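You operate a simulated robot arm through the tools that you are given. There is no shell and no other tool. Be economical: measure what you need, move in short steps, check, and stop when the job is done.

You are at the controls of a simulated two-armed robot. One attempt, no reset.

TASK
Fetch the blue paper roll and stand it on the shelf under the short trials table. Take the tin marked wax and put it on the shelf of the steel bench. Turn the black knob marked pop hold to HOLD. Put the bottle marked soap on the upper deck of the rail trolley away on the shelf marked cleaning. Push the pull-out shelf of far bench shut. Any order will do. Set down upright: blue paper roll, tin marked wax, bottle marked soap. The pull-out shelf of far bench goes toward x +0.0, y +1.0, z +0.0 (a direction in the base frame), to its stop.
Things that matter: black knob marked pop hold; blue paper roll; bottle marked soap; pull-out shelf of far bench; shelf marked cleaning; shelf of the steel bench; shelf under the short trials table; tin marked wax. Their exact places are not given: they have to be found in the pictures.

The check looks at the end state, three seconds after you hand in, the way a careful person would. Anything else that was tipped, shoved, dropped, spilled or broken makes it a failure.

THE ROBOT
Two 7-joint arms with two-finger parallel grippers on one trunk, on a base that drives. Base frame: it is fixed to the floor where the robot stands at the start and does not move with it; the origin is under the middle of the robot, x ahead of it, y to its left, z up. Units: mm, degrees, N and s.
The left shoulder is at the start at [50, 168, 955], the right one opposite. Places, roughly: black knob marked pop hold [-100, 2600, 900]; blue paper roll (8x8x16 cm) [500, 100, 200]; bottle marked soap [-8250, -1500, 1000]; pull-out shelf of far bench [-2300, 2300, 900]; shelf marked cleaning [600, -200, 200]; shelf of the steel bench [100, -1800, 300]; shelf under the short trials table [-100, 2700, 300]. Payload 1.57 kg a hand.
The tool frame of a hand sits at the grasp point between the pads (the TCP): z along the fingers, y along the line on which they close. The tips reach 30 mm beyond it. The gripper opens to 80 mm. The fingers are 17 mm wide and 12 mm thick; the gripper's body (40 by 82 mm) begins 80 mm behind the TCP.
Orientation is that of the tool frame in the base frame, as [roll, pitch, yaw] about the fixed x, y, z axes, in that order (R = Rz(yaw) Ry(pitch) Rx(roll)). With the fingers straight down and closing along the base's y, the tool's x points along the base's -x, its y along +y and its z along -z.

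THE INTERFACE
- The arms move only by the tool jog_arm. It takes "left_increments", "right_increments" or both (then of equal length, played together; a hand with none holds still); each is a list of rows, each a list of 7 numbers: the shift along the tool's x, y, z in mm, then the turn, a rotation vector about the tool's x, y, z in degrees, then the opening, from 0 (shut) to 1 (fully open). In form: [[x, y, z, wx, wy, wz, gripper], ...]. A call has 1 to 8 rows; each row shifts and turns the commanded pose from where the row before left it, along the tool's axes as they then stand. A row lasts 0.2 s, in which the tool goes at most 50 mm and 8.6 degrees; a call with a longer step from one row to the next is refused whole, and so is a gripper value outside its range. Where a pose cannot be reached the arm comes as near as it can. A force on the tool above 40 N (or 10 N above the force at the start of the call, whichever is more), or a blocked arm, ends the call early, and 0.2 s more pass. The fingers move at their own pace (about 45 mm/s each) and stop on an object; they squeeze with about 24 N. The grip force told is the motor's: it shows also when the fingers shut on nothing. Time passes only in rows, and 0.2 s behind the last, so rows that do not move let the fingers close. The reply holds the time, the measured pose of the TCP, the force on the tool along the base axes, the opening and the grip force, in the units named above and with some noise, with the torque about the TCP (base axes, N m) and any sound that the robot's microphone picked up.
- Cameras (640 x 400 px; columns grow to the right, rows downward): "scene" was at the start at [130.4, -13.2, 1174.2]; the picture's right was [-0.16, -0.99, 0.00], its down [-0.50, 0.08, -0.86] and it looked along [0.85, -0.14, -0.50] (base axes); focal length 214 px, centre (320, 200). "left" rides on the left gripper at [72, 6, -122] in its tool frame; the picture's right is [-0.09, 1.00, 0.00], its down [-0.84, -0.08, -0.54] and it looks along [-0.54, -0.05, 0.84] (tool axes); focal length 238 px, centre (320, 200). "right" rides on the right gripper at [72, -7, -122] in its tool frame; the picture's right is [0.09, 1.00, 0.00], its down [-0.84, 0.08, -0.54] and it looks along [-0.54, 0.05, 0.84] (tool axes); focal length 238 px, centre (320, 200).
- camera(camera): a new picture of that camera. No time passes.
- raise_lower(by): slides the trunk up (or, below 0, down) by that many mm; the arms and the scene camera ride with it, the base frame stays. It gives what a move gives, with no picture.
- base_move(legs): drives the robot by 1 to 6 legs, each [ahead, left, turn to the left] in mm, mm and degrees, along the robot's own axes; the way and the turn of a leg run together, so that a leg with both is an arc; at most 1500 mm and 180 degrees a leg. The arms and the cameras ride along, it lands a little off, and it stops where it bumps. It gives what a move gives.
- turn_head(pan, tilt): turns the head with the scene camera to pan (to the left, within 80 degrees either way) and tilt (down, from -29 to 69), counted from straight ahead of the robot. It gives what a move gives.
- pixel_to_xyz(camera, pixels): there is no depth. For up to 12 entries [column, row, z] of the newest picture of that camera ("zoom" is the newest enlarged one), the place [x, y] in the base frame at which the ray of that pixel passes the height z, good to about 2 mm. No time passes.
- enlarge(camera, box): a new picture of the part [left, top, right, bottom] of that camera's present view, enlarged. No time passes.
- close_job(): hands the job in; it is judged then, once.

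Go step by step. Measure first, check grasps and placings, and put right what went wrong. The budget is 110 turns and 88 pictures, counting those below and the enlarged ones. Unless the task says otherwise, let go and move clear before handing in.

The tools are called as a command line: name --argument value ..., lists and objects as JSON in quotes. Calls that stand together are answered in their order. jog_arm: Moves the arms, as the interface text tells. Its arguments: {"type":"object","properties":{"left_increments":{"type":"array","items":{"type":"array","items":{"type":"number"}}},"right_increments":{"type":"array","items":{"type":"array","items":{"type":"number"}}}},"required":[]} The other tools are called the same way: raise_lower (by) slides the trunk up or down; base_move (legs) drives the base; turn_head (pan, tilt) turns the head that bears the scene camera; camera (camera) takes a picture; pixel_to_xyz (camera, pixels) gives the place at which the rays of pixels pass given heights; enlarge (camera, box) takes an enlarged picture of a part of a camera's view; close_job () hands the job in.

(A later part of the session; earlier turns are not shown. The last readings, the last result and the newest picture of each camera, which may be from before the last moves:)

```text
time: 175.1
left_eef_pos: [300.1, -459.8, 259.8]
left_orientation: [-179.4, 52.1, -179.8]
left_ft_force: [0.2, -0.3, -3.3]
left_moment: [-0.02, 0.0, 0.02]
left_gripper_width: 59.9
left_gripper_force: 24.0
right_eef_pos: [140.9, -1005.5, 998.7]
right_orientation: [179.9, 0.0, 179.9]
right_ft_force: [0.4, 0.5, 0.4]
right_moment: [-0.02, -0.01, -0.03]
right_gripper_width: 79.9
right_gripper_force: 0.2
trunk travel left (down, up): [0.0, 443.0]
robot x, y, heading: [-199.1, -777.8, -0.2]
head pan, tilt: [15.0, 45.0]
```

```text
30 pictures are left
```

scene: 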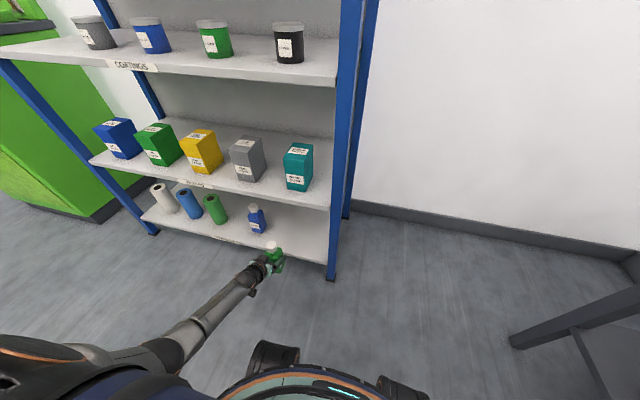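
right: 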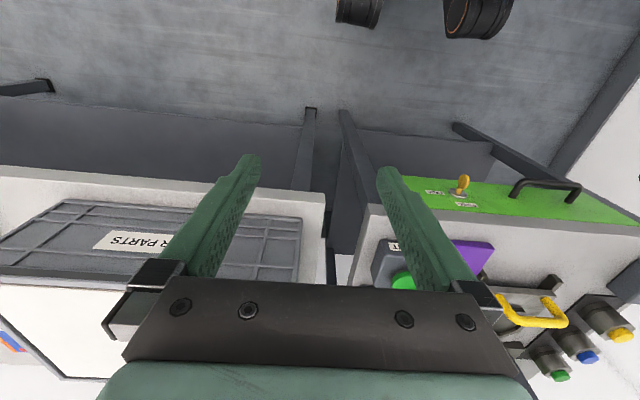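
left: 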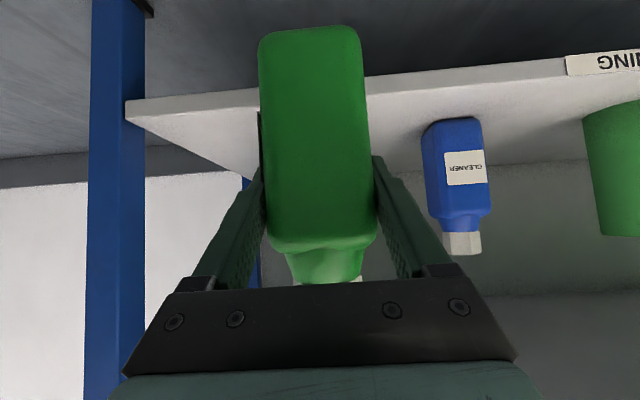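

pixel_to_xyz --camera "left" --pixels '[[200, 97, 120], [200, 97, 140], [200, 97, 160], [455, 80, 140], [455, 120, 140], [455, 80, 160]]'

pixel_to_xyz --camera "scene" --pixels '[[170, 230, 140], [170, 230, 160], [326, 262, 140], [326, 262, 160], [257, 232, 140]]'

```text
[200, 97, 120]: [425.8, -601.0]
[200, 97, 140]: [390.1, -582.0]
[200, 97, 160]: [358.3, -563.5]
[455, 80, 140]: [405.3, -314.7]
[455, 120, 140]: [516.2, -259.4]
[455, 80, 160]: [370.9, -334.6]
```

```text
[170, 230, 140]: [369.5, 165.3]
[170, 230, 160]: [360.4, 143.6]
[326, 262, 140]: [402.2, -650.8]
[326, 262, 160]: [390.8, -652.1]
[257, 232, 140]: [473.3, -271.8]
```

Shelf top is z≈140, so the bottle bottom (≈179) clears it. Driving in 185 mm and lowering until contact.

base_move --legs '[[185, 0, 0]]'

jog_arm --left_increments '[[6.3, 0, 5, 0, 0, 0, 0], [6.3, 0, 5, 0, 0, 0, 0], [6.3, 0, 5, 0, 0, 0, 0], [0, 0, 0, 0, 0, 0, 0]]'

jog_arm --left_increments '[[3.2, 0, 2.5, 0, 0, 0, 0], [3.2, 0, 2.5, 0, 0, 0, 0], [0, 0, 0, 0, 0, 0, 0]]'

camera --camera "left"

```text
time: 176.7
left_eef_pos: [487.1, -459.1, 259.4]
left_orientation: [-179.4, 52.0, -179.7]
left_ft_force: [-0.2, 0.4, -2.3]
left_moment: [-0.01, 0.0, -0.04]
left_gripper_width: 59.7
left_gripper_force: 23.8
right_eef_pos: [330.3, -1005.0, 999.2]
right_orientation: [179.9, 0.1, 179.8]
right_ft_force: [-0.6, 0.2, 1.0]
right_moment: [0.02, 0.0, 0.02]
right_gripper_width: 79.9
right_gripper_force: 0.1
trunk travel left (down, up): [0.0, 443.0]
robot x, y, heading: [-8.5, -776.2, -0.4]
head pan, tilt: [15.0, 45.0]
```

```text
time: 177.7
left_eef_pos: [492.9, -460.4, 238.2]
left_orientation: [-179.5, 52.6, -179.8]
left_ft_force: [6.4, 2.7, 16.2]
left_moment: [0.34, -0.02, -0.07]
left_gripper_width: 59.9
left_gripper_force: 24.0
right_eef_pos: [328.5, -1006.5, 998.9]
right_orientation: [179.9, 0.1, 179.7]
right_ft_force: [0.3, 0.3, -0.4]
right_moment: [-0.02, -0.02, 0.02]
right_gripper_width: 80.1
right_gripper_force: 0.0
trunk travel left (down, up): [0.0, 443.0]
robot x, y, heading: [-11.5, -772.3, 0.1]
head pan, tilt: [15.0, 45.0]
```

```text
time: 178.5
left_eef_pos: [488.3, -460.0, 229.6]
left_orientation: [-179.4, 52.2, -179.7]
left_ft_force: [-2.2, -2.3, 16.7]
left_moment: [0.43, 0.02, -0.1]
left_gripper_width: 59.8
left_gripper_force: 24.2
right_eef_pos: [329.3, -1006.4, 999.1]
right_orientation: [179.7, 0.2, 179.9]
right_ft_force: [-0.4, 0.4, 0.3]
right_moment: [-0.03, -0.03, 0.02]
right_gripper_width: 80.1
right_gripper_force: 0.0
trunk travel left (down, up): [0.0, 443.0]
robot x, y, heading: [-9.2, -773.5, -0.3]
head pan, tilt: [15.0, 45.0]
```

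```text
29 pictures are left
```

left: 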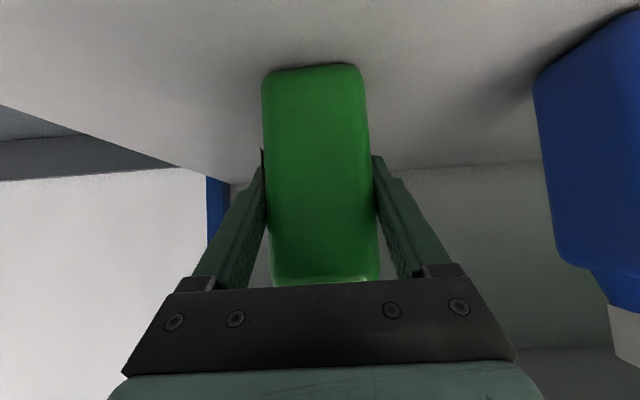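

The bottle is on the shelf (16.7 N upward force). I'll relieve 3 mm, open, and back out along the tool axis.

jog_arm --left_increments '[[-2, 0, -1.5, 0, 0, 0, 0], [0, 0, 0, 0, 0, 0, 0.85], [0, 0, 0, 0, 0, 0, 1], [0, 0, 0, 0, 0, 0, 1], [0, 0, -20, 0, 0, 0, 1], [0, 0, -30, 0, 0, 0, 1], [0, 0, -40, 0, 0, 0, 1], [0, 0, -40, 0, 0, 0, 1]]'

camera --camera "left"

```text
time: 180.3
left_eef_pos: [387.5, -456.4, 311.0]
left_orientation: [-179.6, 52.0, -179.8]
left_ft_force: [-0.8, -0.1, 0.5]
left_moment: [-0.04, -0.02, 0.03]
left_gripper_width: 80.0
left_gripper_force: 0.1
right_eef_pos: [329.8, -1003.6, 999.3]
right_orientation: [179.8, 0.0, 179.9]
right_ft_force: [0.4, -0.7, 0.0]
right_moment: [0.01, 0.02, -0.01]
right_gripper_width: 80.2
right_gripper_force: 0.0
trunk travel left (down, up): [0.0, 443.0]
robot x, y, heading: [-11.0, -776.9, -0.3]
head pan, tilt: [15.0, 45.0]
```

```text
28 pictures are left
```

left: 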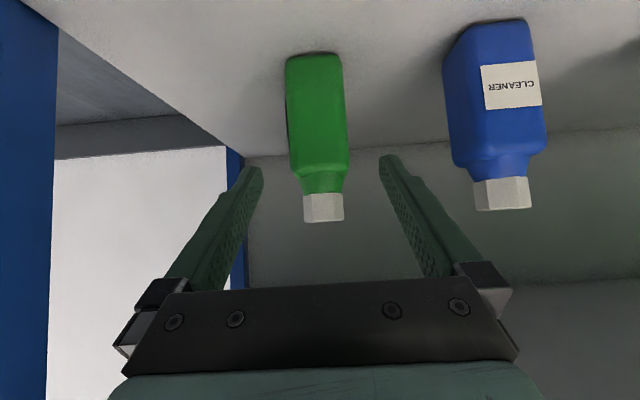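

Soap stands upright next to the cleaner. Next I'll back out and shift left to face the blue roll.

base_move --legs '[[-250, 0, 0.3], [0, 538, 0]]'

camera --camera "left"

enlarge --camera "scene" --box '[180, 150, 420, 300]'

```text
time: 186.9
left_eef_pos: [134.3, 84.9, 310.9]
left_orientation: [-179.4, 51.9, -179.3]
left_ft_force: [0.9, 0.5, 0.1]
left_moment: [-0.01, 0.01, 0.0]
left_gripper_width: 79.8
left_gripper_force: 0.0
right_eef_pos: [79.0, -465.9, 999.4]
right_orientation: [179.9, 0.0, -179.8]
right_ft_force: [0.7, -0.6, -0.2]
right_moment: [-0.01, -0.02, -0.03]
right_gripper_width: 80.0
right_gripper_force: 0.0
trunk travel left (down, up): [0.0, 443.0]
robot x, y, heading: [-261.6, -239.4, 0.3]
head pan, tilt: [15.0, 45.0]
```

```text
27 pictures are left
```

left: 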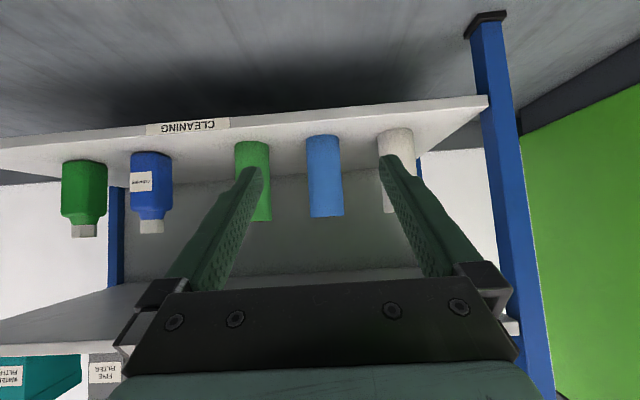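

```text
2.67 times, centred on (300, 225) of scene
```

zoom: 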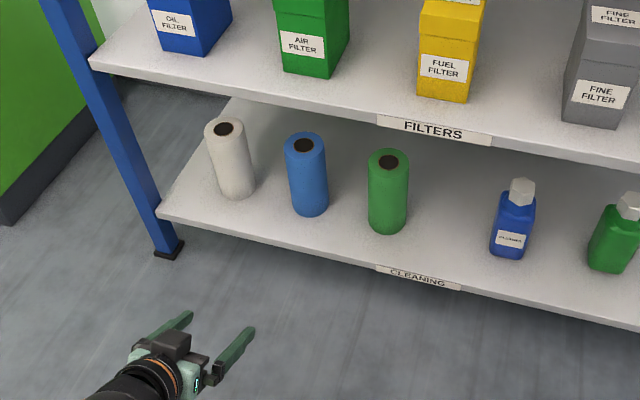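

pixel_to_xyz --camera "left" --pixels '[[327, 216, 295], [309, 180, 220], [342, 179, 220], [322, 136, 140], [307, 150, 160], [340, 148, 160]]'

pixel_to_xyz --camera "zoom" --pixels '[[304, 145, 300], [304, 145, 290], [284, 148, 300], [326, 146, 300], [311, 216, 140], [304, 145, 310]]'

```text
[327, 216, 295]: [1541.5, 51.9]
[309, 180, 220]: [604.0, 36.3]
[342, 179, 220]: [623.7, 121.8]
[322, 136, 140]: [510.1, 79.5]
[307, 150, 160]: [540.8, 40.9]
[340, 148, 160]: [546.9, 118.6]
```

```text
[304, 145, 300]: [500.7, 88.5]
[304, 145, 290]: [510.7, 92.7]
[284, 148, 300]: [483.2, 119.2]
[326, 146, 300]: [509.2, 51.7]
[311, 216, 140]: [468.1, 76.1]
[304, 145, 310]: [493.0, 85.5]
```

Roll diameter ≈72 mm, centre ≈(501, 84±5). I need better centring, so I'll go closer and look again.

jog_arm --left_increments '[[-24, 0, 31, 0, 0, 0, 1], [0, 0, 0, 0, 0, 0, 1]]'

base_move --legs '[[170, 0, -0.2]]'

enlarge --camera "left" --box '[220, 60, 460, 210]'

pixel_to_xyz --camera "left" --pixels '[[320, 100, 140], [320, 150, 200]]'

```text
time: 187.5
left_eef_pos: [174.5, 83.5, 310.0]
left_orientation: [-179.4, 52.0, -179.4]
left_ft_force: [-0.1, -0.2, 1.0]
left_moment: [-0.01, 0.0, 0.0]
left_gripper_width: 79.9
left_gripper_force: 0.0
right_eef_pos: [80.4, -466.5, 1000.5]
right_orientation: [179.9, 0.0, -179.8]
right_ft_force: [0.4, 0.5, 0.4]
right_moment: [0.03, -0.03, 0.02]
right_gripper_width: 79.8
right_gripper_force: 0.0
trunk travel left (down, up): [0.0, 443.0]
robot x, y, heading: [-263.1, -239.6, 0.1]
head pan, tilt: [15.0, 45.0]
```

```text
time: 189.0
left_eef_pos: [344.7, 85.5, 309.3]
left_orientation: [-179.4, 52.0, -179.4]
left_ft_force: [0.2, -0.2, 0.0]
left_moment: [-0.01, 0.0, 0.0]
left_gripper_width: 80.2
left_gripper_force: 0.1
right_eef_pos: [252.2, -465.2, 999.2]
right_orientation: [179.9, 0.1, -179.7]
right_ft_force: [0.4, 0.4, 0.0]
right_moment: [0.0, -0.01, 0.01]
right_gripper_width: 79.9
right_gripper_force: 0.1
trunk travel left (down, up): [0.0, 443.0]
robot x, y, heading: [-91.9, -233.6, 0.3]
head pan, tilt: [15.0, 45.0]
```

```text
2.67 times, centred on (340, 135) of left
```

zoom: 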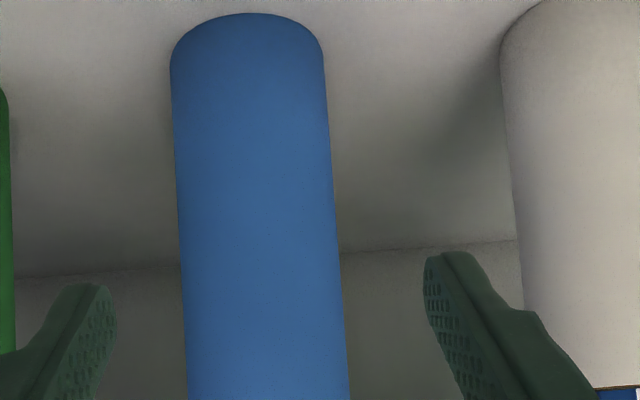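

```text
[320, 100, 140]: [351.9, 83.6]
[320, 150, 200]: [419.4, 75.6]
```

pixel_to_xyz --camera "zoom" --pixels '[[184, 300, 240], [343, 300, 240], [184, 300, 260], [343, 300, 260], [179, 200, 200], [336, 200, 200], [179, 200, 220], [336, 200, 220], [248, 13, 140], [171, 60, 150], [324, 60, 150]]'

```text
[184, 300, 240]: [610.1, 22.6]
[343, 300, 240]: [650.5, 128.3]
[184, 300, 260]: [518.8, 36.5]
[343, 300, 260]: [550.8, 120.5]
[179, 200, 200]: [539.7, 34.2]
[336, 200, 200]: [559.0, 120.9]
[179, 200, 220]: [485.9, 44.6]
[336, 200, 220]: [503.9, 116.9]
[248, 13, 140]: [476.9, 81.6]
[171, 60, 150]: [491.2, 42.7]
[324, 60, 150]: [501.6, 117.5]
```

Roll centre y≈80.5, x≈505; my hand is at y=85.5. I'll drive 70 mm ahead, shift −5.5 mm, and check the centring.

base_move --legs '[[68, 0, -0.3]]'

jog_arm --left_increments '[[0, -5, 0, 0, 0, 0, 1], [0, 0, 0, 0, 0, 0, 1]]'

enlarge --camera "left" --box '[200, 50, 440, 200]'

```text
time: 190.0
left_eef_pos: [417.0, 84.6, 310.1]
left_orientation: [-179.4, 51.9, -179.6]
left_ft_force: [0.8, -0.1, 0.7]
left_moment: [-0.04, -0.03, -0.03]
left_gripper_width: 79.8
left_gripper_force: 0.2
right_eef_pos: [322.2, -466.2, 999.3]
right_orientation: [179.9, 0.1, -179.9]
right_ft_force: [0.3, -0.4, -0.4]
right_moment: [-0.03, 0.03, 0.01]
right_gripper_width: 79.9
right_gripper_force: 0.1
trunk travel left (down, up): [0.0, 443.0]
robot x, y, heading: [-18.9, -235.2, -0.1]
head pan, tilt: [15.0, 45.0]
```

```text
time: 190.6
left_eef_pos: [415.7, 78.8, 310.8]
left_orientation: [-179.5, 52.0, -179.6]
left_ft_force: [-0.3, -0.4, -0.6]
left_moment: [0.02, 0.01, 0.0]
left_gripper_width: 80.2
left_gripper_force: 0.1
right_eef_pos: [321.2, -465.8, 998.6]
right_orientation: [179.9, 0.1, -180.0]
right_ft_force: [0.8, -0.4, 0.2]
right_moment: [-0.04, 0.0, -0.01]
right_gripper_width: 79.8
right_gripper_force: 0.0
trunk travel left (down, up): [0.0, 443.0]
robot x, y, heading: [-19.5, -236.9, 0.1]
head pan, tilt: [15.0, 45.0]
```

```text
2.67 times, centred on (320, 125) of left
```

zoom: 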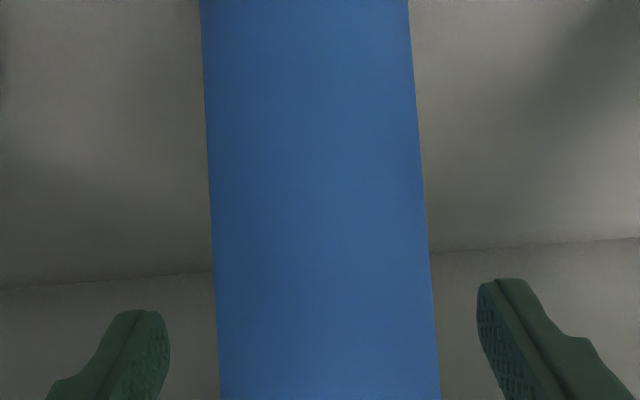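

pixel_to_xyz --camera "zoom" --pixels '[[211, 200, 230], [424, 200, 230], [211, 200, 240], [424, 200, 240], [217, 340, 270], [434, 340, 270], [217, 340, 280], [434, 340, 280]]'

```text
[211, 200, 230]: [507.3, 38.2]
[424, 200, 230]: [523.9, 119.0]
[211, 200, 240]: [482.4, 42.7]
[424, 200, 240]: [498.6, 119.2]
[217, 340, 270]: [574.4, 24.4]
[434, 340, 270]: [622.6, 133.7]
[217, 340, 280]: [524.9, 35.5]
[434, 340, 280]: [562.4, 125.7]
```

Centred within about 1 mm (mid ≈79.8 vs TCP 78.8). I'll advance 65 mm and check finger clearance visually before closing.

jog_arm --left_increments '[[0, 1, 20, 0, 0, 0, 1], [0, 0, 20, 0, 0, 0, 1], [0, 0, 20, 0, 0, 0, 1], [0, 0, 0, 0, 0, 0, 1]]'

camera --camera "left"

```text
time: 191.6
left_eef_pos: [462.9, 79.8, 271.7]
left_orientation: [-179.5, 51.9, -179.6]
left_ft_force: [0.4, -0.2, -0.8]
left_moment: [-0.01, 0.01, -0.02]
left_gripper_width: 80.4
left_gripper_force: 0.1
right_eef_pos: [321.9, -466.0, 998.9]
right_orientation: [179.9, 0.0, -179.9]
right_ft_force: [-0.1, 0.7, -0.9]
right_moment: [0.02, 0.0, 0.04]
right_gripper_width: 79.8
right_gripper_force: 0.1
trunk travel left (down, up): [0.0, 443.0]
robot x, y, heading: [-19.2, -238.6, 0.0]
head pan, tilt: [15.0, 45.0]
```

```text
23 pictures are left
```

left: 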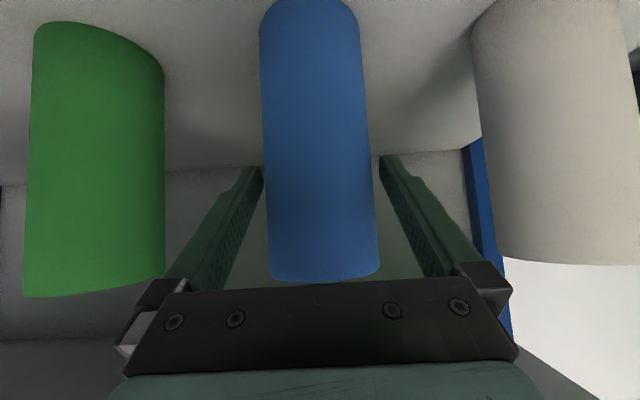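

The fingers straddle the roll with even gaps. I'll advance 44 mm more and close.

jog_arm --left_increments '[[0, 0, 15, 0, 0, 0, 1], [0, 0, 15, 0, 0, 0, 1], [0, 0, 14, 0, 0, 0, 1], [0, 0, 0, 0, 0, 0, 0], [0, 0, 0, 0, 0, 0, 0], [0, 0, 0, 0, 0, 0, 0]]'

jog_arm --left_increments '[[-8, 0, -6.2, 0, 0, 0, 0], [-16, 0, -12.3, 0, 0, 0, 0], [0, 0, 0, 0, 0, 0, 0]]'

camera --camera "left"

```text
time: 193.0
left_eef_pos: [499.0, 79.9, 248.0]
left_orientation: [-179.4, 52.3, -179.7]
left_ft_force: [1.4, -0.9, 6.3]
left_moment: [-0.05, -0.25, -0.02]
left_gripper_width: 68.7
left_gripper_force: 24.4
right_eef_pos: [321.1, -466.5, 998.3]
right_orientation: [179.8, 0.1, 180.0]
right_ft_force: [-0.2, 0.4, -0.8]
right_moment: [0.01, 0.01, -0.01]
right_gripper_width: 80.1
right_gripper_force: 0.0
trunk travel left (down, up): [0.0, 443.0]
robot x, y, heading: [-18.9, -235.6, 0.3]
head pan, tilt: [15.0, 45.0]
```

```text
time: 193.8
left_eef_pos: [498.9, 79.8, 278.1]
left_orientation: [-179.5, 51.9, -179.6]
left_ft_force: [-0.2, 0.1, -1.9]
left_moment: [-0.01, -0.01, 0.0]
left_gripper_width: 69.2
left_gripper_force: 23.8
right_eef_pos: [321.4, -463.8, 998.0]
right_orientation: [179.9, 0.1, -179.9]
right_ft_force: [-0.1, -0.6, -0.2]
right_moment: [0.05, -0.05, 0.02]
right_gripper_width: 79.9
right_gripper_force: 0.0
trunk travel left (down, up): [0.0, 443.0]
robot x, y, heading: [-18.1, -235.6, -0.0]
head pan, tilt: [15.0, 45.0]
```

```text
22 pictures are left
```

left: 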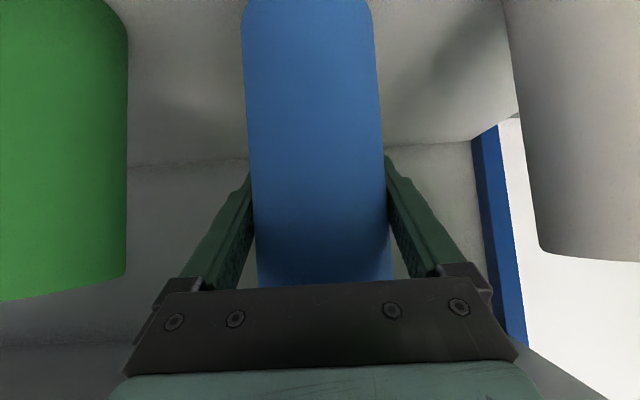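

The roll is gripped (69 mm) and lifted 30 mm. I'll reverse out, turn left to face +y, and look at the trials table.

base_move --legs '[[-560, 0, 0], [0, 0, 90]]'

raise_lower --by 200

turn_head --pan 0 --tilt 20

camera --camera "scene"

```text
time: 200.0
left_eef_pos: [-724.6, 351.1, 285.0]
left_orientation: [-176.6, 53.1, -105.3]
left_ft_force: [0.9, -0.1, -2.4]
left_moment: [0.02, -0.01, 0.01]
left_gripper_width: 69.0
left_gripper_force: 24.5
right_eef_pos: [-281.0, 19.3, 998.7]
right_orientation: [179.9, 0.1, -107.0]
right_ft_force: [-0.6, 0.3, -0.3]
right_moment: [0.02, 0.01, 0.0]
right_gripper_width: 80.3
right_gripper_force: 0.0
trunk travel left (down, up): [0.0, 443.0]
robot x, y, heading: [-599.7, -238.3, 73.4]
head pan, tilt: [15.0, 45.0]
stopped in leg 2: the robot was blocked; the commanded pose is now the measured one
```

```text
time: 202.2
left_eef_pos: [-724.8, 351.9, 486.3]
left_orientation: [-176.7, 53.2, -105.3]
left_ft_force: [-0.1, 0.6, -2.7]
left_moment: [0.01, -0.03, 0.02]
left_gripper_width: 68.8
left_gripper_force: 24.3
right_eef_pos: [-279.9, 19.0, 1199.5]
right_orientation: [179.8, 0.1, -106.9]
right_ft_force: [-0.4, 0.5, 0.1]
right_moment: [0.01, 0.0, 0.01]
right_gripper_width: 79.8
right_gripper_force: 0.0
trunk travel left (down, up): [-200.0, 243.0]
robot x, y, heading: [-604.1, -234.7, 73.0]
head pan, tilt: [15.0, 45.0]
```

```text
time: 203.1
left_eef_pos: [-724.1, 351.9, 486.4]
left_orientation: [-176.6, 53.1, -105.3]
left_ft_force: [0.1, 0.2, -1.2]
left_moment: [0.0, 0.03, -0.03]
left_gripper_width: 69.2
left_gripper_force: 24.5
right_eef_pos: [-280.6, 19.9, 1199.8]
right_orientation: [179.9, 0.2, -106.9]
right_ft_force: [0.7, -0.3, 0.6]
right_moment: [0.02, -0.01, -0.02]
right_gripper_width: 79.8
right_gripper_force: 0.1
trunk travel left (down, up): [-200.0, 243.0]
robot x, y, heading: [-600.4, -239.9, 73.2]
head pan, tilt: [0.0, 20.0]
```

```text
21 pictures are left
```

scene: 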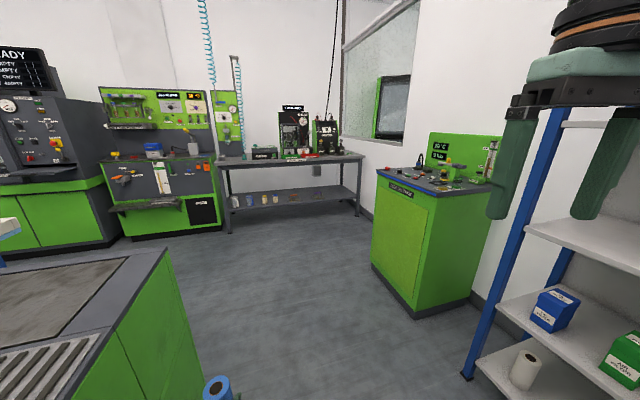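

My left side brushed the dip tank on the left. I'll measure the corridor between it and the oil tank, and the trials table.

pixel_to_xyz --camera "scene" --pixels '[[415, 318, 0], [372, 262, 0], [166, 250, 850], [180, 280, 750], [230, 234, 0], [356, 216, 0], [121, 238, 0], [217, 228, 0], [222, 166, 800], [364, 158, 800]]'

enlarge --camera "scene" --box '[95, 80, 375, 255]'

```text
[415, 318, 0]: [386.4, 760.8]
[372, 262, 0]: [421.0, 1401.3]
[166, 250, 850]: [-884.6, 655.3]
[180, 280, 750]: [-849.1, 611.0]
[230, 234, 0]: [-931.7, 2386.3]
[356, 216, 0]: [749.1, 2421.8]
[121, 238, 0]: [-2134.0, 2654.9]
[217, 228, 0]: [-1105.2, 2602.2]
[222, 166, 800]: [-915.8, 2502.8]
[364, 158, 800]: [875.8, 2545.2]
```

```text
2.29 times, centred on (235, 168) of scene
```

zoom: 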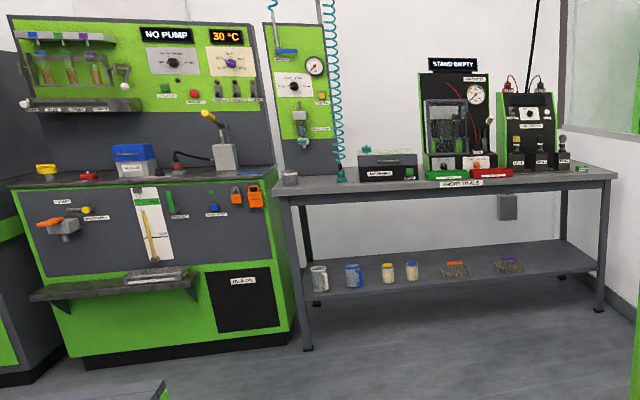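

The table (x −930…750, front y≈2400) is the trials table; its lower shelf is z~300 with jars and baskets. I'll drive up the middle of the corridor and look closer.

base_move --legs '[[107, -354, 0], [0, 0, 16.8], [1400, 0, 0]]'

camera --camera "scene"

enlarge --camera "scene" --box '[240, 90, 480, 240]'

```text
time: 213.9
left_eef_pos: [-493.3, 1623.8, 484.4]
left_orientation: [-176.7, 53.1, -89.3]
left_ft_force: [-0.1, -0.6, -1.8]
left_moment: [-0.01, -0.03, -0.01]
left_gripper_width: 68.9
left_gripper_force: 23.3
right_eef_pos: [26.1, 1427.2, 1198.8]
right_orientation: [179.9, 0.1, -90.8]
right_ft_force: [0.2, -1.0, 0.0]
right_moment: [-0.01, 0.03, -0.03]
right_gripper_width: 80.0
right_gripper_force: 0.1
trunk travel left (down, up): [-200.0, 243.0]
robot x, y, heading: [-209.6, 1092.1, 89.0]
head pan, tilt: [0.0, 20.0]
```

```text
19 pictures are left
```

scene: 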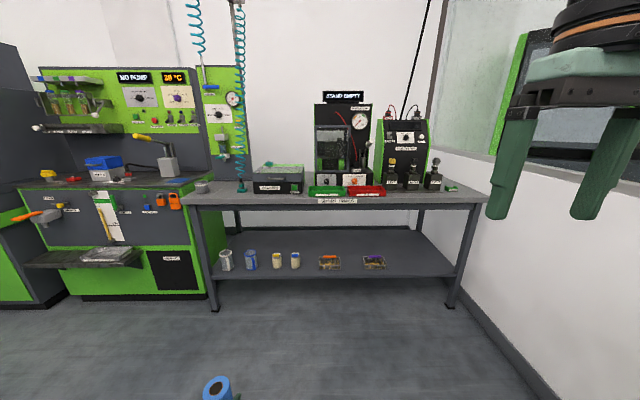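

```text
2.67 times, centred on (360, 165) of scene
```

zoom: 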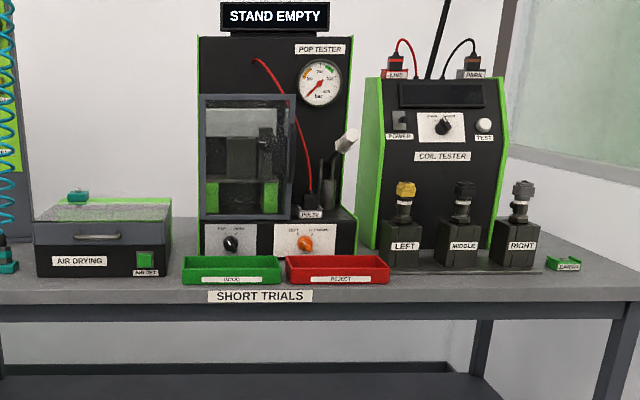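

The black pop/hold knob is at scene px ≈(327,181) on the pop tester, and the shelf is free right of the last basket (px 385–450). I'll measure.

pixel_to_xyz --camera "scene" --pixels '[[222, 274, 300], [222, 274, 280], [452, 268, 300], [385, 267, 300], [363, 267, 300], [340, 269, 300], [300, 268, 300], [455, 305, 0], [216, 310, 0], [415, 235, 300], [327, 182, 900], [183, 200, 800]]'

enlarge --camera "scene" --box '[305, 165, 385, 215]'

```text
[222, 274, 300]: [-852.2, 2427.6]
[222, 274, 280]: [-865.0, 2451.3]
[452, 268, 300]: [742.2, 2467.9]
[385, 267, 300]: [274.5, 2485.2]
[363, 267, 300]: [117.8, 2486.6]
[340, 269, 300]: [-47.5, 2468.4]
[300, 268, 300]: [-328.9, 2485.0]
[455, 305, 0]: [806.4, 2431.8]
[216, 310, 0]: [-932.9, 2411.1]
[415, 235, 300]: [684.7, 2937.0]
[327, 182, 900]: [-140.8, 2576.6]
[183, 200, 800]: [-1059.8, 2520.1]
```

```text
8.00 times, centred on (345, 190) of scene
```

zoom: 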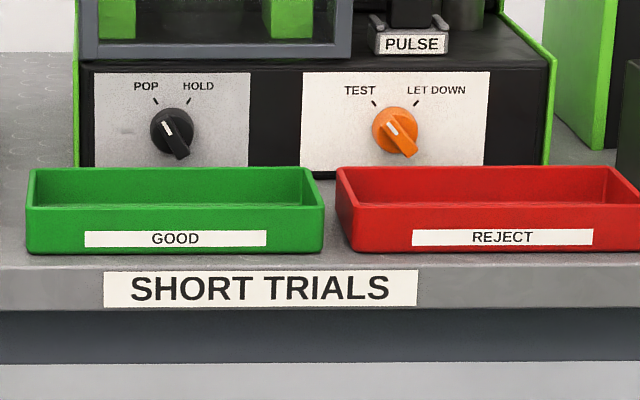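

The knob points to POP (mark up-left), so it needs ~60° clockwise to HOLD. I'll place the roll first at about (460, 2540), approaching at heading 55° to avoid the right wall.

jog_arm --left_increments '[[0, 0, 0, -2, 1.1, 1, 0], [0, 0, 0, 0, 0, 0, 0]]'

base_move --legs '[[640, 0, 0], [0, 0, -34], [356, -357, 0]]'

turn_head --pan 25 --tilt 35

camera --camera "scene"

camera --camera "left"

```text
time: 214.5
left_eef_pos: [-493.1, 1622.9, 484.6]
left_orientation: [-179.9, 52.1, -90.9]
left_ft_force: [-0.4, 0.2, -1.8]
left_moment: [0.0, 0.01, 0.03]
left_gripper_width: 69.0
left_gripper_force: 24.2
right_eef_pos: [25.7, 1428.0, 1199.1]
right_orientation: [179.9, 0.1, -90.8]
right_ft_force: [-0.8, -1.3, 0.2]
right_moment: [0.01, 0.02, -0.02]
right_gripper_width: 80.2
right_gripper_force: 0.0
trunk travel left (down, up): [-200.0, 243.0]
robot x, y, heading: [-209.6, 1090.8, 89.0]
head pan, tilt: [0.0, 20.0]
```

```text
time: 223.1
left_eef_pos: [339.7, 2433.7, 483.9]
left_orientation: [180.0, 52.1, -123.0]
left_ft_force: [-0.6, 0.0, -2.7]
left_moment: [0.02, -0.02, 0.01]
left_gripper_width: 68.9
left_gripper_force: 24.0
right_eef_pos: [672.7, 1992.2, 1199.8]
right_orientation: [179.9, 0.1, -123.0]
right_ft_force: [0.4, 0.4, -0.4]
right_moment: [0.0, 0.03, -0.01]
right_gripper_width: 79.7
right_gripper_force: 0.1
trunk travel left (down, up): [-200.0, 243.0]
robot x, y, heading: [296.6, 1833.8, 57.1]
head pan, tilt: [0.0, 20.0]
```

```text
time: 224.0
left_eef_pos: [339.4, 2433.5, 484.5]
left_orientation: [-179.9, 52.1, -122.9]
left_ft_force: [-0.5, -0.4, -2.1]
left_moment: [0.02, -0.03, 0.0]
left_gripper_width: 68.9
left_gripper_force: 24.1
right_eef_pos: [674.8, 1990.7, 1200.1]
right_orientation: [180.0, 0.1, -123.1]
right_ft_force: [0.8, 0.1, 0.1]
right_moment: [-0.01, 0.01, 0.0]
right_gripper_width: 79.9
right_gripper_force: 0.2
trunk travel left (down, up): [-200.0, 243.0]
robot x, y, heading: [294.1, 1832.2, 57.3]
head pan, tilt: [25.0, 35.0]
```

```text
16 pictures are left
```

scene: 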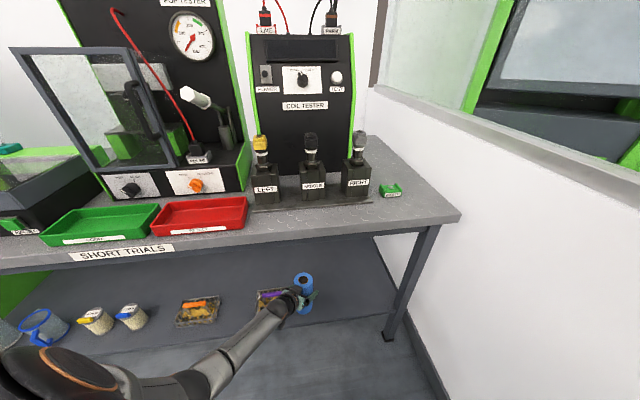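

```text
15 pictures are left
```

left: 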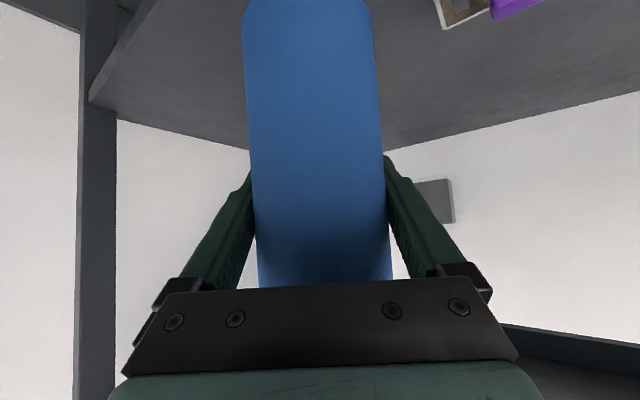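

The basket sits left of the roll. I'll shift right 40 mm and ahead 149 mm, then lower with the trunk.

base_move --legs '[[0, -45, 0], [149, 0, 0]]'

pixel_to_xyz --camera "left" --pixels '[[443, 28, 300], [443, 28, 320], [90, 100, 300], [90, 100, 320]]'

raise_lower --by -40

camera --camera "left"

```text
time: 226.0
left_eef_pos: [456.3, 2535.4, 484.2]
left_orientation: [-179.9, 51.9, -122.9]
left_ft_force: [0.3, -0.6, -1.2]
left_moment: [0.03, -0.05, 0.05]
left_gripper_width: 69.1
left_gripper_force: 24.0
right_eef_pos: [792.9, 2095.4, 1199.6]
right_orientation: [179.9, 0.1, -122.9]
right_ft_force: [-0.1, 0.3, -0.5]
right_moment: [-0.01, 0.0, 0.0]
right_gripper_width: 80.0
right_gripper_force: 0.1
trunk travel left (down, up): [-200.0, 243.0]
robot x, y, heading: [414.0, 1935.0, 57.3]
head pan, tilt: [25.0, 35.0]
```

```text
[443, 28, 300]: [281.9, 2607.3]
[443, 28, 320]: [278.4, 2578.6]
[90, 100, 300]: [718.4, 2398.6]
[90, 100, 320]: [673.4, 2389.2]
```

```text
time: 226.9
left_eef_pos: [455.7, 2536.6, 445.3]
left_orientation: [-179.9, 52.0, -122.9]
left_ft_force: [0.6, -0.3, -2.4]
left_moment: [0.01, 0.01, -0.01]
left_gripper_width: 68.7
left_gripper_force: 24.0
right_eef_pos: [791.6, 2094.0, 1158.8]
right_orientation: [179.9, 0.3, -122.9]
right_ft_force: [-0.1, -0.6, -0.3]
right_moment: [0.0, -0.02, 0.0]
right_gripper_width: 79.9
right_gripper_force: 0.0
trunk travel left (down, up): [-160.0, 283.0]
robot x, y, heading: [413.2, 1934.1, 57.1]
head pan, tilt: [25.0, 35.0]
```

```text
14 pictures are left
```

left: 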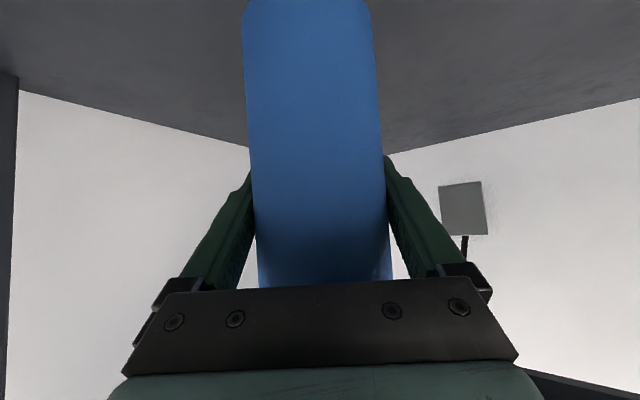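

Lowering in small steps to feel contact.

jog_arm --left_increments '[[3.95, 0, 3.07, 0, 0, 0, 0], [3.95, 0, 3.07, 0, 0, 0, 0], [3.95, 0, 3.07, 0, 0, 0, 0], [3.95, 0, 3.07, 0, 0, 0, 0], [3.95, 0, 3.07, 0, 0, 0, 0], [0, 0, 0, 0, 0, 0, 0]]'

jog_arm --left_increments '[[3.2, 0, 2.5, 0, 0, 0, 0], [3.2, 0, 2.5, 0, 0, 0, 0], [0, 0, 0, 0, 0, 0, 0]]'

jog_arm --left_increments '[[2.4, 0, 1.8, 0, 0, 0, 0], [2.4, 0, 1.8, 0, 0, 0, 0], [0, 0, 0, 0, 0, 0, 0]]'

```text
time: 228.3
left_eef_pos: [454.5, 2535.7, 418.3]
left_orientation: [-179.9, 52.0, -122.8]
left_ft_force: [0.8, -0.1, -1.6]
left_moment: [0.0, -0.03, -0.02]
left_gripper_width: 68.7
left_gripper_force: 23.8
right_eef_pos: [792.2, 2096.2, 1158.8]
right_orientation: [180.0, 0.1, -122.9]
right_ft_force: [0.5, 0.2, 0.1]
right_moment: [0.01, -0.04, 0.04]
right_gripper_width: 80.0
right_gripper_force: 0.1
trunk travel left (down, up): [-160.0, 283.0]
robot x, y, heading: [414.6, 1934.8, 57.1]
head pan, tilt: [25.0, 35.0]
```

```text
time: 229.1
left_eef_pos: [455.3, 2534.8, 411.4]
left_orientation: [-179.9, 52.0, -122.9]
left_ft_force: [-0.2, 1.5, -1.6]
left_moment: [-0.02, -0.03, -0.02]
left_gripper_width: 68.7
left_gripper_force: 23.8
right_eef_pos: [792.4, 2095.4, 1159.5]
right_orientation: [180.0, 0.1, -122.9]
right_ft_force: [-0.6, -0.1, 0.3]
right_moment: [0.01, -0.03, -0.01]
right_gripper_width: 80.0
right_gripper_force: 0.1
trunk travel left (down, up): [-160.0, 283.0]
robot x, y, heading: [413.6, 1936.5, 57.3]
head pan, tilt: [25.0, 35.0]
```

```text
time: 229.9
left_eef_pos: [456.6, 2535.4, 404.7]
left_orientation: [-179.9, 52.1, -122.8]
left_ft_force: [0.2, 0.3, -1.3]
left_moment: [0.04, 0.01, -0.02]
left_gripper_width: 68.9
left_gripper_force: 23.5
right_eef_pos: [793.6, 2094.3, 1158.0]
right_orientation: [179.9, 0.1, -122.8]
right_ft_force: [1.0, -0.2, 0.9]
right_moment: [0.02, 0.03, 0.02]
right_gripper_width: 79.9
right_gripper_force: 0.0
trunk travel left (down, up): [-160.0, 283.0]
robot x, y, heading: [411.7, 1933.6, 57.2]
head pan, tilt: [25.0, 35.0]
```

jog_arm --left_increments '[[2.4, 0, 1.8, 0, 0, 0, 0], [2.4, 0, 1.8, 0, 0, 0, 0], [0, 0, 0, 0, 0, 0, 0]]'

jog_arm --left_increments '[[2.4, 0, 1.8, 0, 0, 0, 0], [2.4, 0, 1.8, 0, 0, 0, 0], [0, 0, 0, 0, 0, 0, 0]]'

camera --camera "left"

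```text
time: 230.7
left_eef_pos: [455.3, 2536.8, 399.0]
left_orientation: [180.0, 52.0, -122.9]
left_ft_force: [0.1, 0.0, -1.5]
left_moment: [0.01, -0.01, 0.0]
left_gripper_width: 69.0
left_gripper_force: 24.7
right_eef_pos: [792.2, 2095.0, 1159.3]
right_orientation: [179.9, 0.1, -122.9]
right_ft_force: [-0.1, -0.5, -0.7]
right_moment: [0.01, -0.04, 0.01]
right_gripper_width: 79.8
right_gripper_force: 0.1
trunk travel left (down, up): [-160.0, 283.0]
robot x, y, heading: [413.9, 1939.8, 57.3]
head pan, tilt: [25.0, 35.0]
```

```text
time: 231.5
left_eef_pos: [455.5, 2536.0, 395.1]
left_orientation: [-179.9, 52.0, -122.8]
left_ft_force: [0.8, -0.3, -1.8]
left_moment: [-0.01, -0.04, 0.0]
left_gripper_width: 68.8
left_gripper_force: 24.3
right_eef_pos: [793.0, 2095.2, 1158.3]
right_orientation: [179.9, 0.0, -122.9]
right_ft_force: [0.1, -0.5, -0.8]
right_moment: [-0.02, -0.02, -0.01]
right_gripper_width: 80.0
right_gripper_force: 0.0
trunk travel left (down, up): [-160.0, 283.0]
robot x, y, heading: [416.7, 1933.8, 57.1]
head pan, tilt: [25.0, 35.0]
```

```text
13 pictures are left
```

left: 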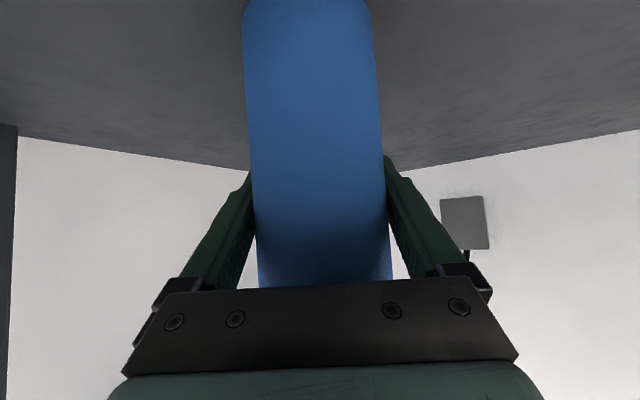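

jog_arm --left_increments '[[2.4, 0, 1.8, 0, 0, 0, 0], [2.4, 0, 1.8, 0, 0, 0, 0], [0, 0, 0, 0, 0, 0, 0]]'

jog_arm --left_increments '[[2.4, 0, 1.8, 0, 0, 0, 0], [2.4, 0, 1.8, 0, 0, 0, 0], [0, 0, 0, 0, 0, 0, 0]]'

jog_arm --left_increments '[[2.4, 0, 1.8, 0, 0, 0, 0], [0, 0, 0, 0, 0, 0, 0]]'

```text
time: 232.3
left_eef_pos: [455.8, 2535.7, 388.4]
left_orientation: [-179.9, 52.1, -122.9]
left_ft_force: [-0.7, 0.1, -0.9]
left_moment: [0.02, 0.01, 0.0]
left_gripper_width: 69.1
left_gripper_force: 24.2
right_eef_pos: [793.1, 2094.6, 1159.3]
right_orientation: [179.9, 0.2, -122.9]
right_ft_force: [0.2, 0.0, -0.3]
right_moment: [0.01, 0.0, 0.01]
right_gripper_width: 79.8
right_gripper_force: 0.1
trunk travel left (down, up): [-160.0, 283.0]
robot x, y, heading: [415.5, 1934.3, 57.2]
head pan, tilt: [25.0, 35.0]
```

```text
time: 233.1
left_eef_pos: [457.3, 2537.1, 386.0]
left_orientation: [-180.0, 52.6, -122.9]
left_ft_force: [-3.9, 1.6, 17.9]
left_moment: [0.39, 0.18, 0.03]
left_gripper_width: 69.0
left_gripper_force: 23.8
right_eef_pos: [793.2, 2093.0, 1159.0]
right_orientation: [179.8, 0.2, -122.9]
right_ft_force: [1.0, 0.7, -0.1]
right_moment: [-0.02, 0.0, 0.0]
right_gripper_width: 80.1
right_gripper_force: 0.0
trunk travel left (down, up): [-160.0, 283.0]
robot x, y, heading: [415.3, 1933.7, 57.3]
head pan, tilt: [25.0, 35.0]
```

```text
time: 233.5
left_eef_pos: [458.8, 2541.3, 385.4]
left_orientation: [-179.9, 53.1, -122.9]
left_ft_force: [0.7, 2.7, 7.2]
left_moment: [0.37, -0.15, 0.02]
left_gripper_width: 69.0
left_gripper_force: 23.8
right_eef_pos: [792.9, 2094.4, 1159.3]
right_orientation: [179.8, 0.2, -122.9]
right_ft_force: [0.7, 0.1, 0.0]
right_moment: [-0.01, 0.01, 0.0]
right_gripper_width: 80.1
right_gripper_force: 0.0
trunk travel left (down, up): [-160.0, 283.0]
robot x, y, heading: [416.4, 1935.1, 57.4]
head pan, tilt: [25.0, 35.0]
stopped in row 2 (left hand): the force on the tool passed its limit at 42 N (the readings are from after the stop); the commanded pose is now the measured one
```

Contact with the shelf reached at z≈386. I'll open and back out along the tool axis.

jog_arm --left_increments '[[0, 0, 0, 0, 0, 0, 0.9], [0, 0, 0, 0, 0, 0, 1], [0, 0, 0, 0, 0, 0, 1], [0, 0, -15, 0, 0, 0, 1], [0, 0, -30, 0, 0, 0, 1], [0, 0, -40, 0, 0, 0, 1], [0, 0, -40, 0, 0, 0, 1]]'

camera --camera "left"

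```text
time: 235.1
left_eef_pos: [401.9, 2451.9, 459.8]
left_orientation: [180.0, 52.3, -123.0]
left_ft_force: [0.6, -0.3, -0.7]
left_moment: [-0.03, -0.01, -0.01]
left_gripper_width: 80.0
left_gripper_force: 0.1
right_eef_pos: [792.6, 2095.6, 1158.7]
right_orientation: [-180.0, 0.2, -122.7]
right_ft_force: [0.0, 0.4, 0.5]
right_moment: [-0.01, 0.04, -0.02]
right_gripper_width: 80.3
right_gripper_force: 0.0
trunk travel left (down, up): [-160.0, 283.0]
robot x, y, heading: [412.3, 1933.6, 57.4]
head pan, tilt: [25.0, 35.0]
```

```text
12 pictures are left
```

left: 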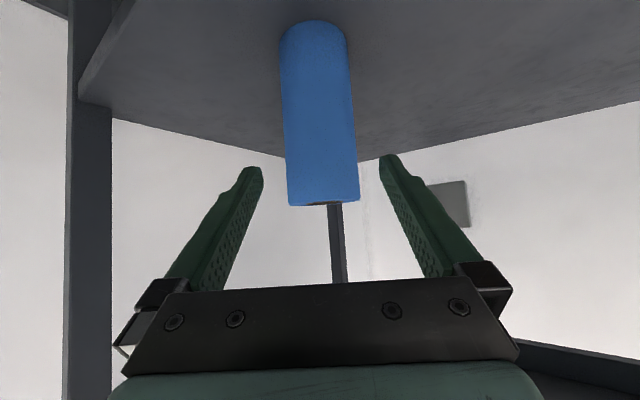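

The roll stands on the trials shelf. Next is the knob: back out, face +y, raise the hand to knob height with ~65° forward tilt, and look.

base_move --legs '[[-260, 0, 0], [0, 0, 32.6]]'

raise_lower --by 200

jog_arm --left_increments '[[-38, 0, -30, 0, 0, 0, 0.6], [-38, 0, -30, 0, 0, 0, 0.6], [-38, 0, -30, 0, 0, 0, 0.6], [-38, 0, -30, 0, 0, 0, 0.6], [-38, 0, -30, 0, 0, 0, 0.6], [0, 0, 0, 0, -6.5, 0, 0.6], [0, 0, 0, 0, -6.5, 0, 0.6]]'

turn_head --pan 12 --tilt 35

```text
time: 238.5
left_eef_pos: [-19.5, 2139.9, 457.6]
left_orientation: [-180.0, 52.5, -90.4]
left_ft_force: [0.0, 0.2, -0.1]
left_moment: [0.02, 0.0, 0.01]
left_gripper_width: 79.9
left_gripper_force: 0.0
right_eef_pos: [502.2, 2048.3, 1158.8]
right_orientation: [179.9, 0.2, -90.4]
right_ft_force: [0.2, 0.6, 0.8]
right_moment: [0.0, 0.0, -0.01]
right_gripper_width: 80.1
right_gripper_force: 0.1
trunk travel left (down, up): [-160.0, 283.0]
robot x, y, heading: [268.1, 1708.4, 89.3]
head pan, tilt: [25.0, 35.0]
```

```text
time: 240.7
left_eef_pos: [-19.8, 2140.8, 659.1]
left_orientation: [-179.9, 52.5, -90.4]
left_ft_force: [0.3, 0.1, -0.1]
left_moment: [0.01, 0.01, -0.01]
left_gripper_width: 80.2
left_gripper_force: 0.1
right_eef_pos: [501.8, 2048.4, 1358.4]
right_orientation: [179.9, 0.2, -90.4]
right_ft_force: [0.4, 0.3, -0.5]
right_moment: [0.0, -0.02, 0.02]
right_gripper_width: 80.2
right_gripper_force: 0.1
trunk travel left (down, up): [-360.0, 83.0]
robot x, y, heading: [267.1, 1707.9, 89.6]
head pan, tilt: [25.0, 35.0]
```

```text
time: 242.3
left_eef_pos: [-20.9, 2134.7, 899.3]
left_orientation: [179.9, 65.6, -90.3]
left_ft_force: [0.1, 0.4, -0.2]
left_moment: [-0.02, 0.01, 0.0]
left_gripper_width: 48.1
left_gripper_force: 0.2
right_eef_pos: [501.3, 2048.2, 1359.1]
right_orientation: [180.0, 0.1, -90.4]
right_ft_force: [-0.2, -0.9, 0.9]
right_moment: [-0.03, 0.01, -0.01]
right_gripper_width: 79.9
right_gripper_force: 0.1
trunk travel left (down, up): [-360.0, 83.0]
robot x, y, heading: [268.1, 1709.9, 89.5]
head pan, tilt: [25.0, 35.0]
```

```text
time: 243.1
left_eef_pos: [-20.5, 2135.8, 899.5]
left_orientation: [-179.9, 65.4, -90.4]
left_ft_force: [-0.6, -0.4, -0.8]
left_moment: [0.0, 0.0, -0.03]
left_gripper_width: 48.0
left_gripper_force: 0.1
right_eef_pos: [500.4, 2047.3, 1359.4]
right_orientation: [179.9, 0.2, -90.4]
right_ft_force: [0.7, -0.6, -0.1]
right_moment: [-0.02, -0.02, 0.02]
right_gripper_width: 80.1
right_gripper_force: 0.1
trunk travel left (down, up): [-360.0, 83.0]
robot x, y, heading: [267.1, 1709.2, 89.6]
head pan, tilt: [12.0, 35.0]
```

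base_move --legs '[[140, 125, 0.4]]'

enlarge --camera "scene" --box '[240, 60, 480, 210]'

camera --camera "left"

```text
time: 244.8
left_eef_pos: [-152.1, 2271.3, 898.7]
left_orientation: [-179.9, 65.4, -89.9]
left_ft_force: [-0.6, 0.3, 0.2]
left_moment: [-0.03, 0.0, -0.01]
left_gripper_width: 48.1
left_gripper_force: 0.0
right_eef_pos: [372.6, 2188.4, 1359.7]
right_orientation: [180.0, 0.1, -90.1]
right_ft_force: [-0.8, -0.4, -0.5]
right_moment: [-0.01, 0.01, 0.04]
right_gripper_width: 79.9
right_gripper_force: 0.1
trunk travel left (down, up): [-360.0, 83.0]
robot x, y, heading: [139.7, 1845.0, 90.3]
head pan, tilt: [12.0, 35.0]
```

```text
2.67 times, centred on (360, 135) of scene
```

zoom: 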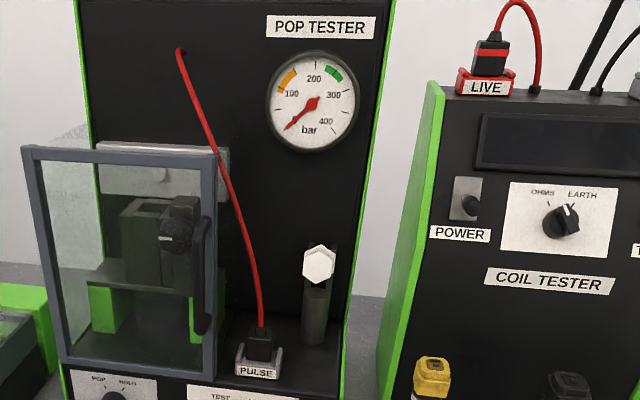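

```text
10 pictures are left
```

left: 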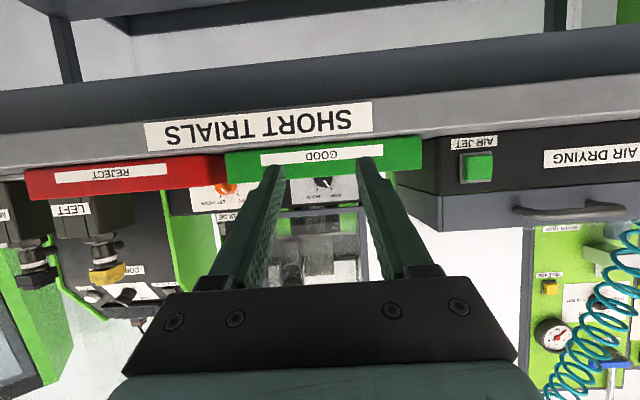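

The knob shows between my fingers at left px (322,183) and at the bottom of the zoom (115,397). I'll triangulate it.

pixel_to_xyz --camera "zoom" --pixels '[[115, 397, 860], [115, 397, 880], [115, 397, 900], [70, 370, 880]]'

pixel_to_xyz --camera "left" --pixels '[[322, 183, 860], [322, 183, 880], [322, 183, 890], [322, 183, 870], [300, 147, 820], [300, 165, 840], [250, 128, 790]]'

enlarge --camera "scene" --box '[252, 190, 332, 240]'

```text
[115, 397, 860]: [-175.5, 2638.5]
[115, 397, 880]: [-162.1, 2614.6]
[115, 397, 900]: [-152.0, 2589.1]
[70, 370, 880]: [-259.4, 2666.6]
```

```text
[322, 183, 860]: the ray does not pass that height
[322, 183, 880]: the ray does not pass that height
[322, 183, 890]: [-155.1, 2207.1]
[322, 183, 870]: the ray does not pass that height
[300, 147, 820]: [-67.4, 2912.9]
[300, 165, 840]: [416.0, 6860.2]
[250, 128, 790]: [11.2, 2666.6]
```

```text
8.00 times, centred on (292, 215) of scene
```

zoom: 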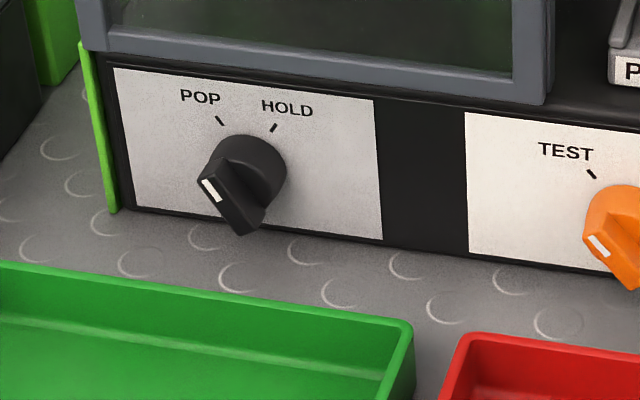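

pixel_to_xyz --camera "zoom" --pixels '[[230, 195, 900], [230, 195, 910], [230, 195, 920], [248, 165, 910], [248, 165, 920], [220, 120, 930], [273, 127, 930], [408, 325, 900], [240, 228, 870]]'

enlarge --camera "left" --box '[260, 150, 380, 225]'

```text
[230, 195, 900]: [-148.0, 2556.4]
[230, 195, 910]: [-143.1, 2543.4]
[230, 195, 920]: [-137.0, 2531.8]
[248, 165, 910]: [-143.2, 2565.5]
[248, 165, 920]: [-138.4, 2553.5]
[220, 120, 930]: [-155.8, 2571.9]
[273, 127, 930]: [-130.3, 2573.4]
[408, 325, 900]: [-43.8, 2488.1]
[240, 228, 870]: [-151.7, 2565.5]
```

```text
5.33 times, centred on (320, 188) of left
```

zoom: 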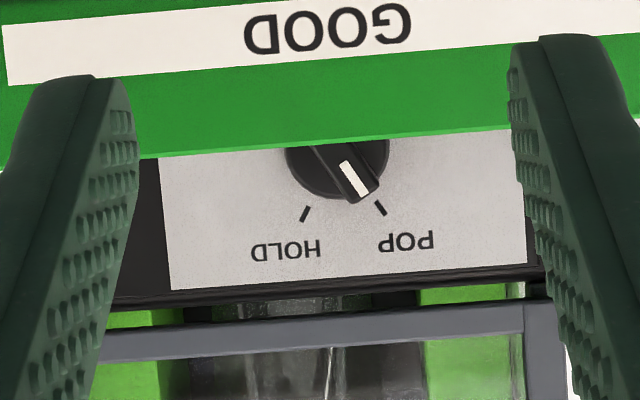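

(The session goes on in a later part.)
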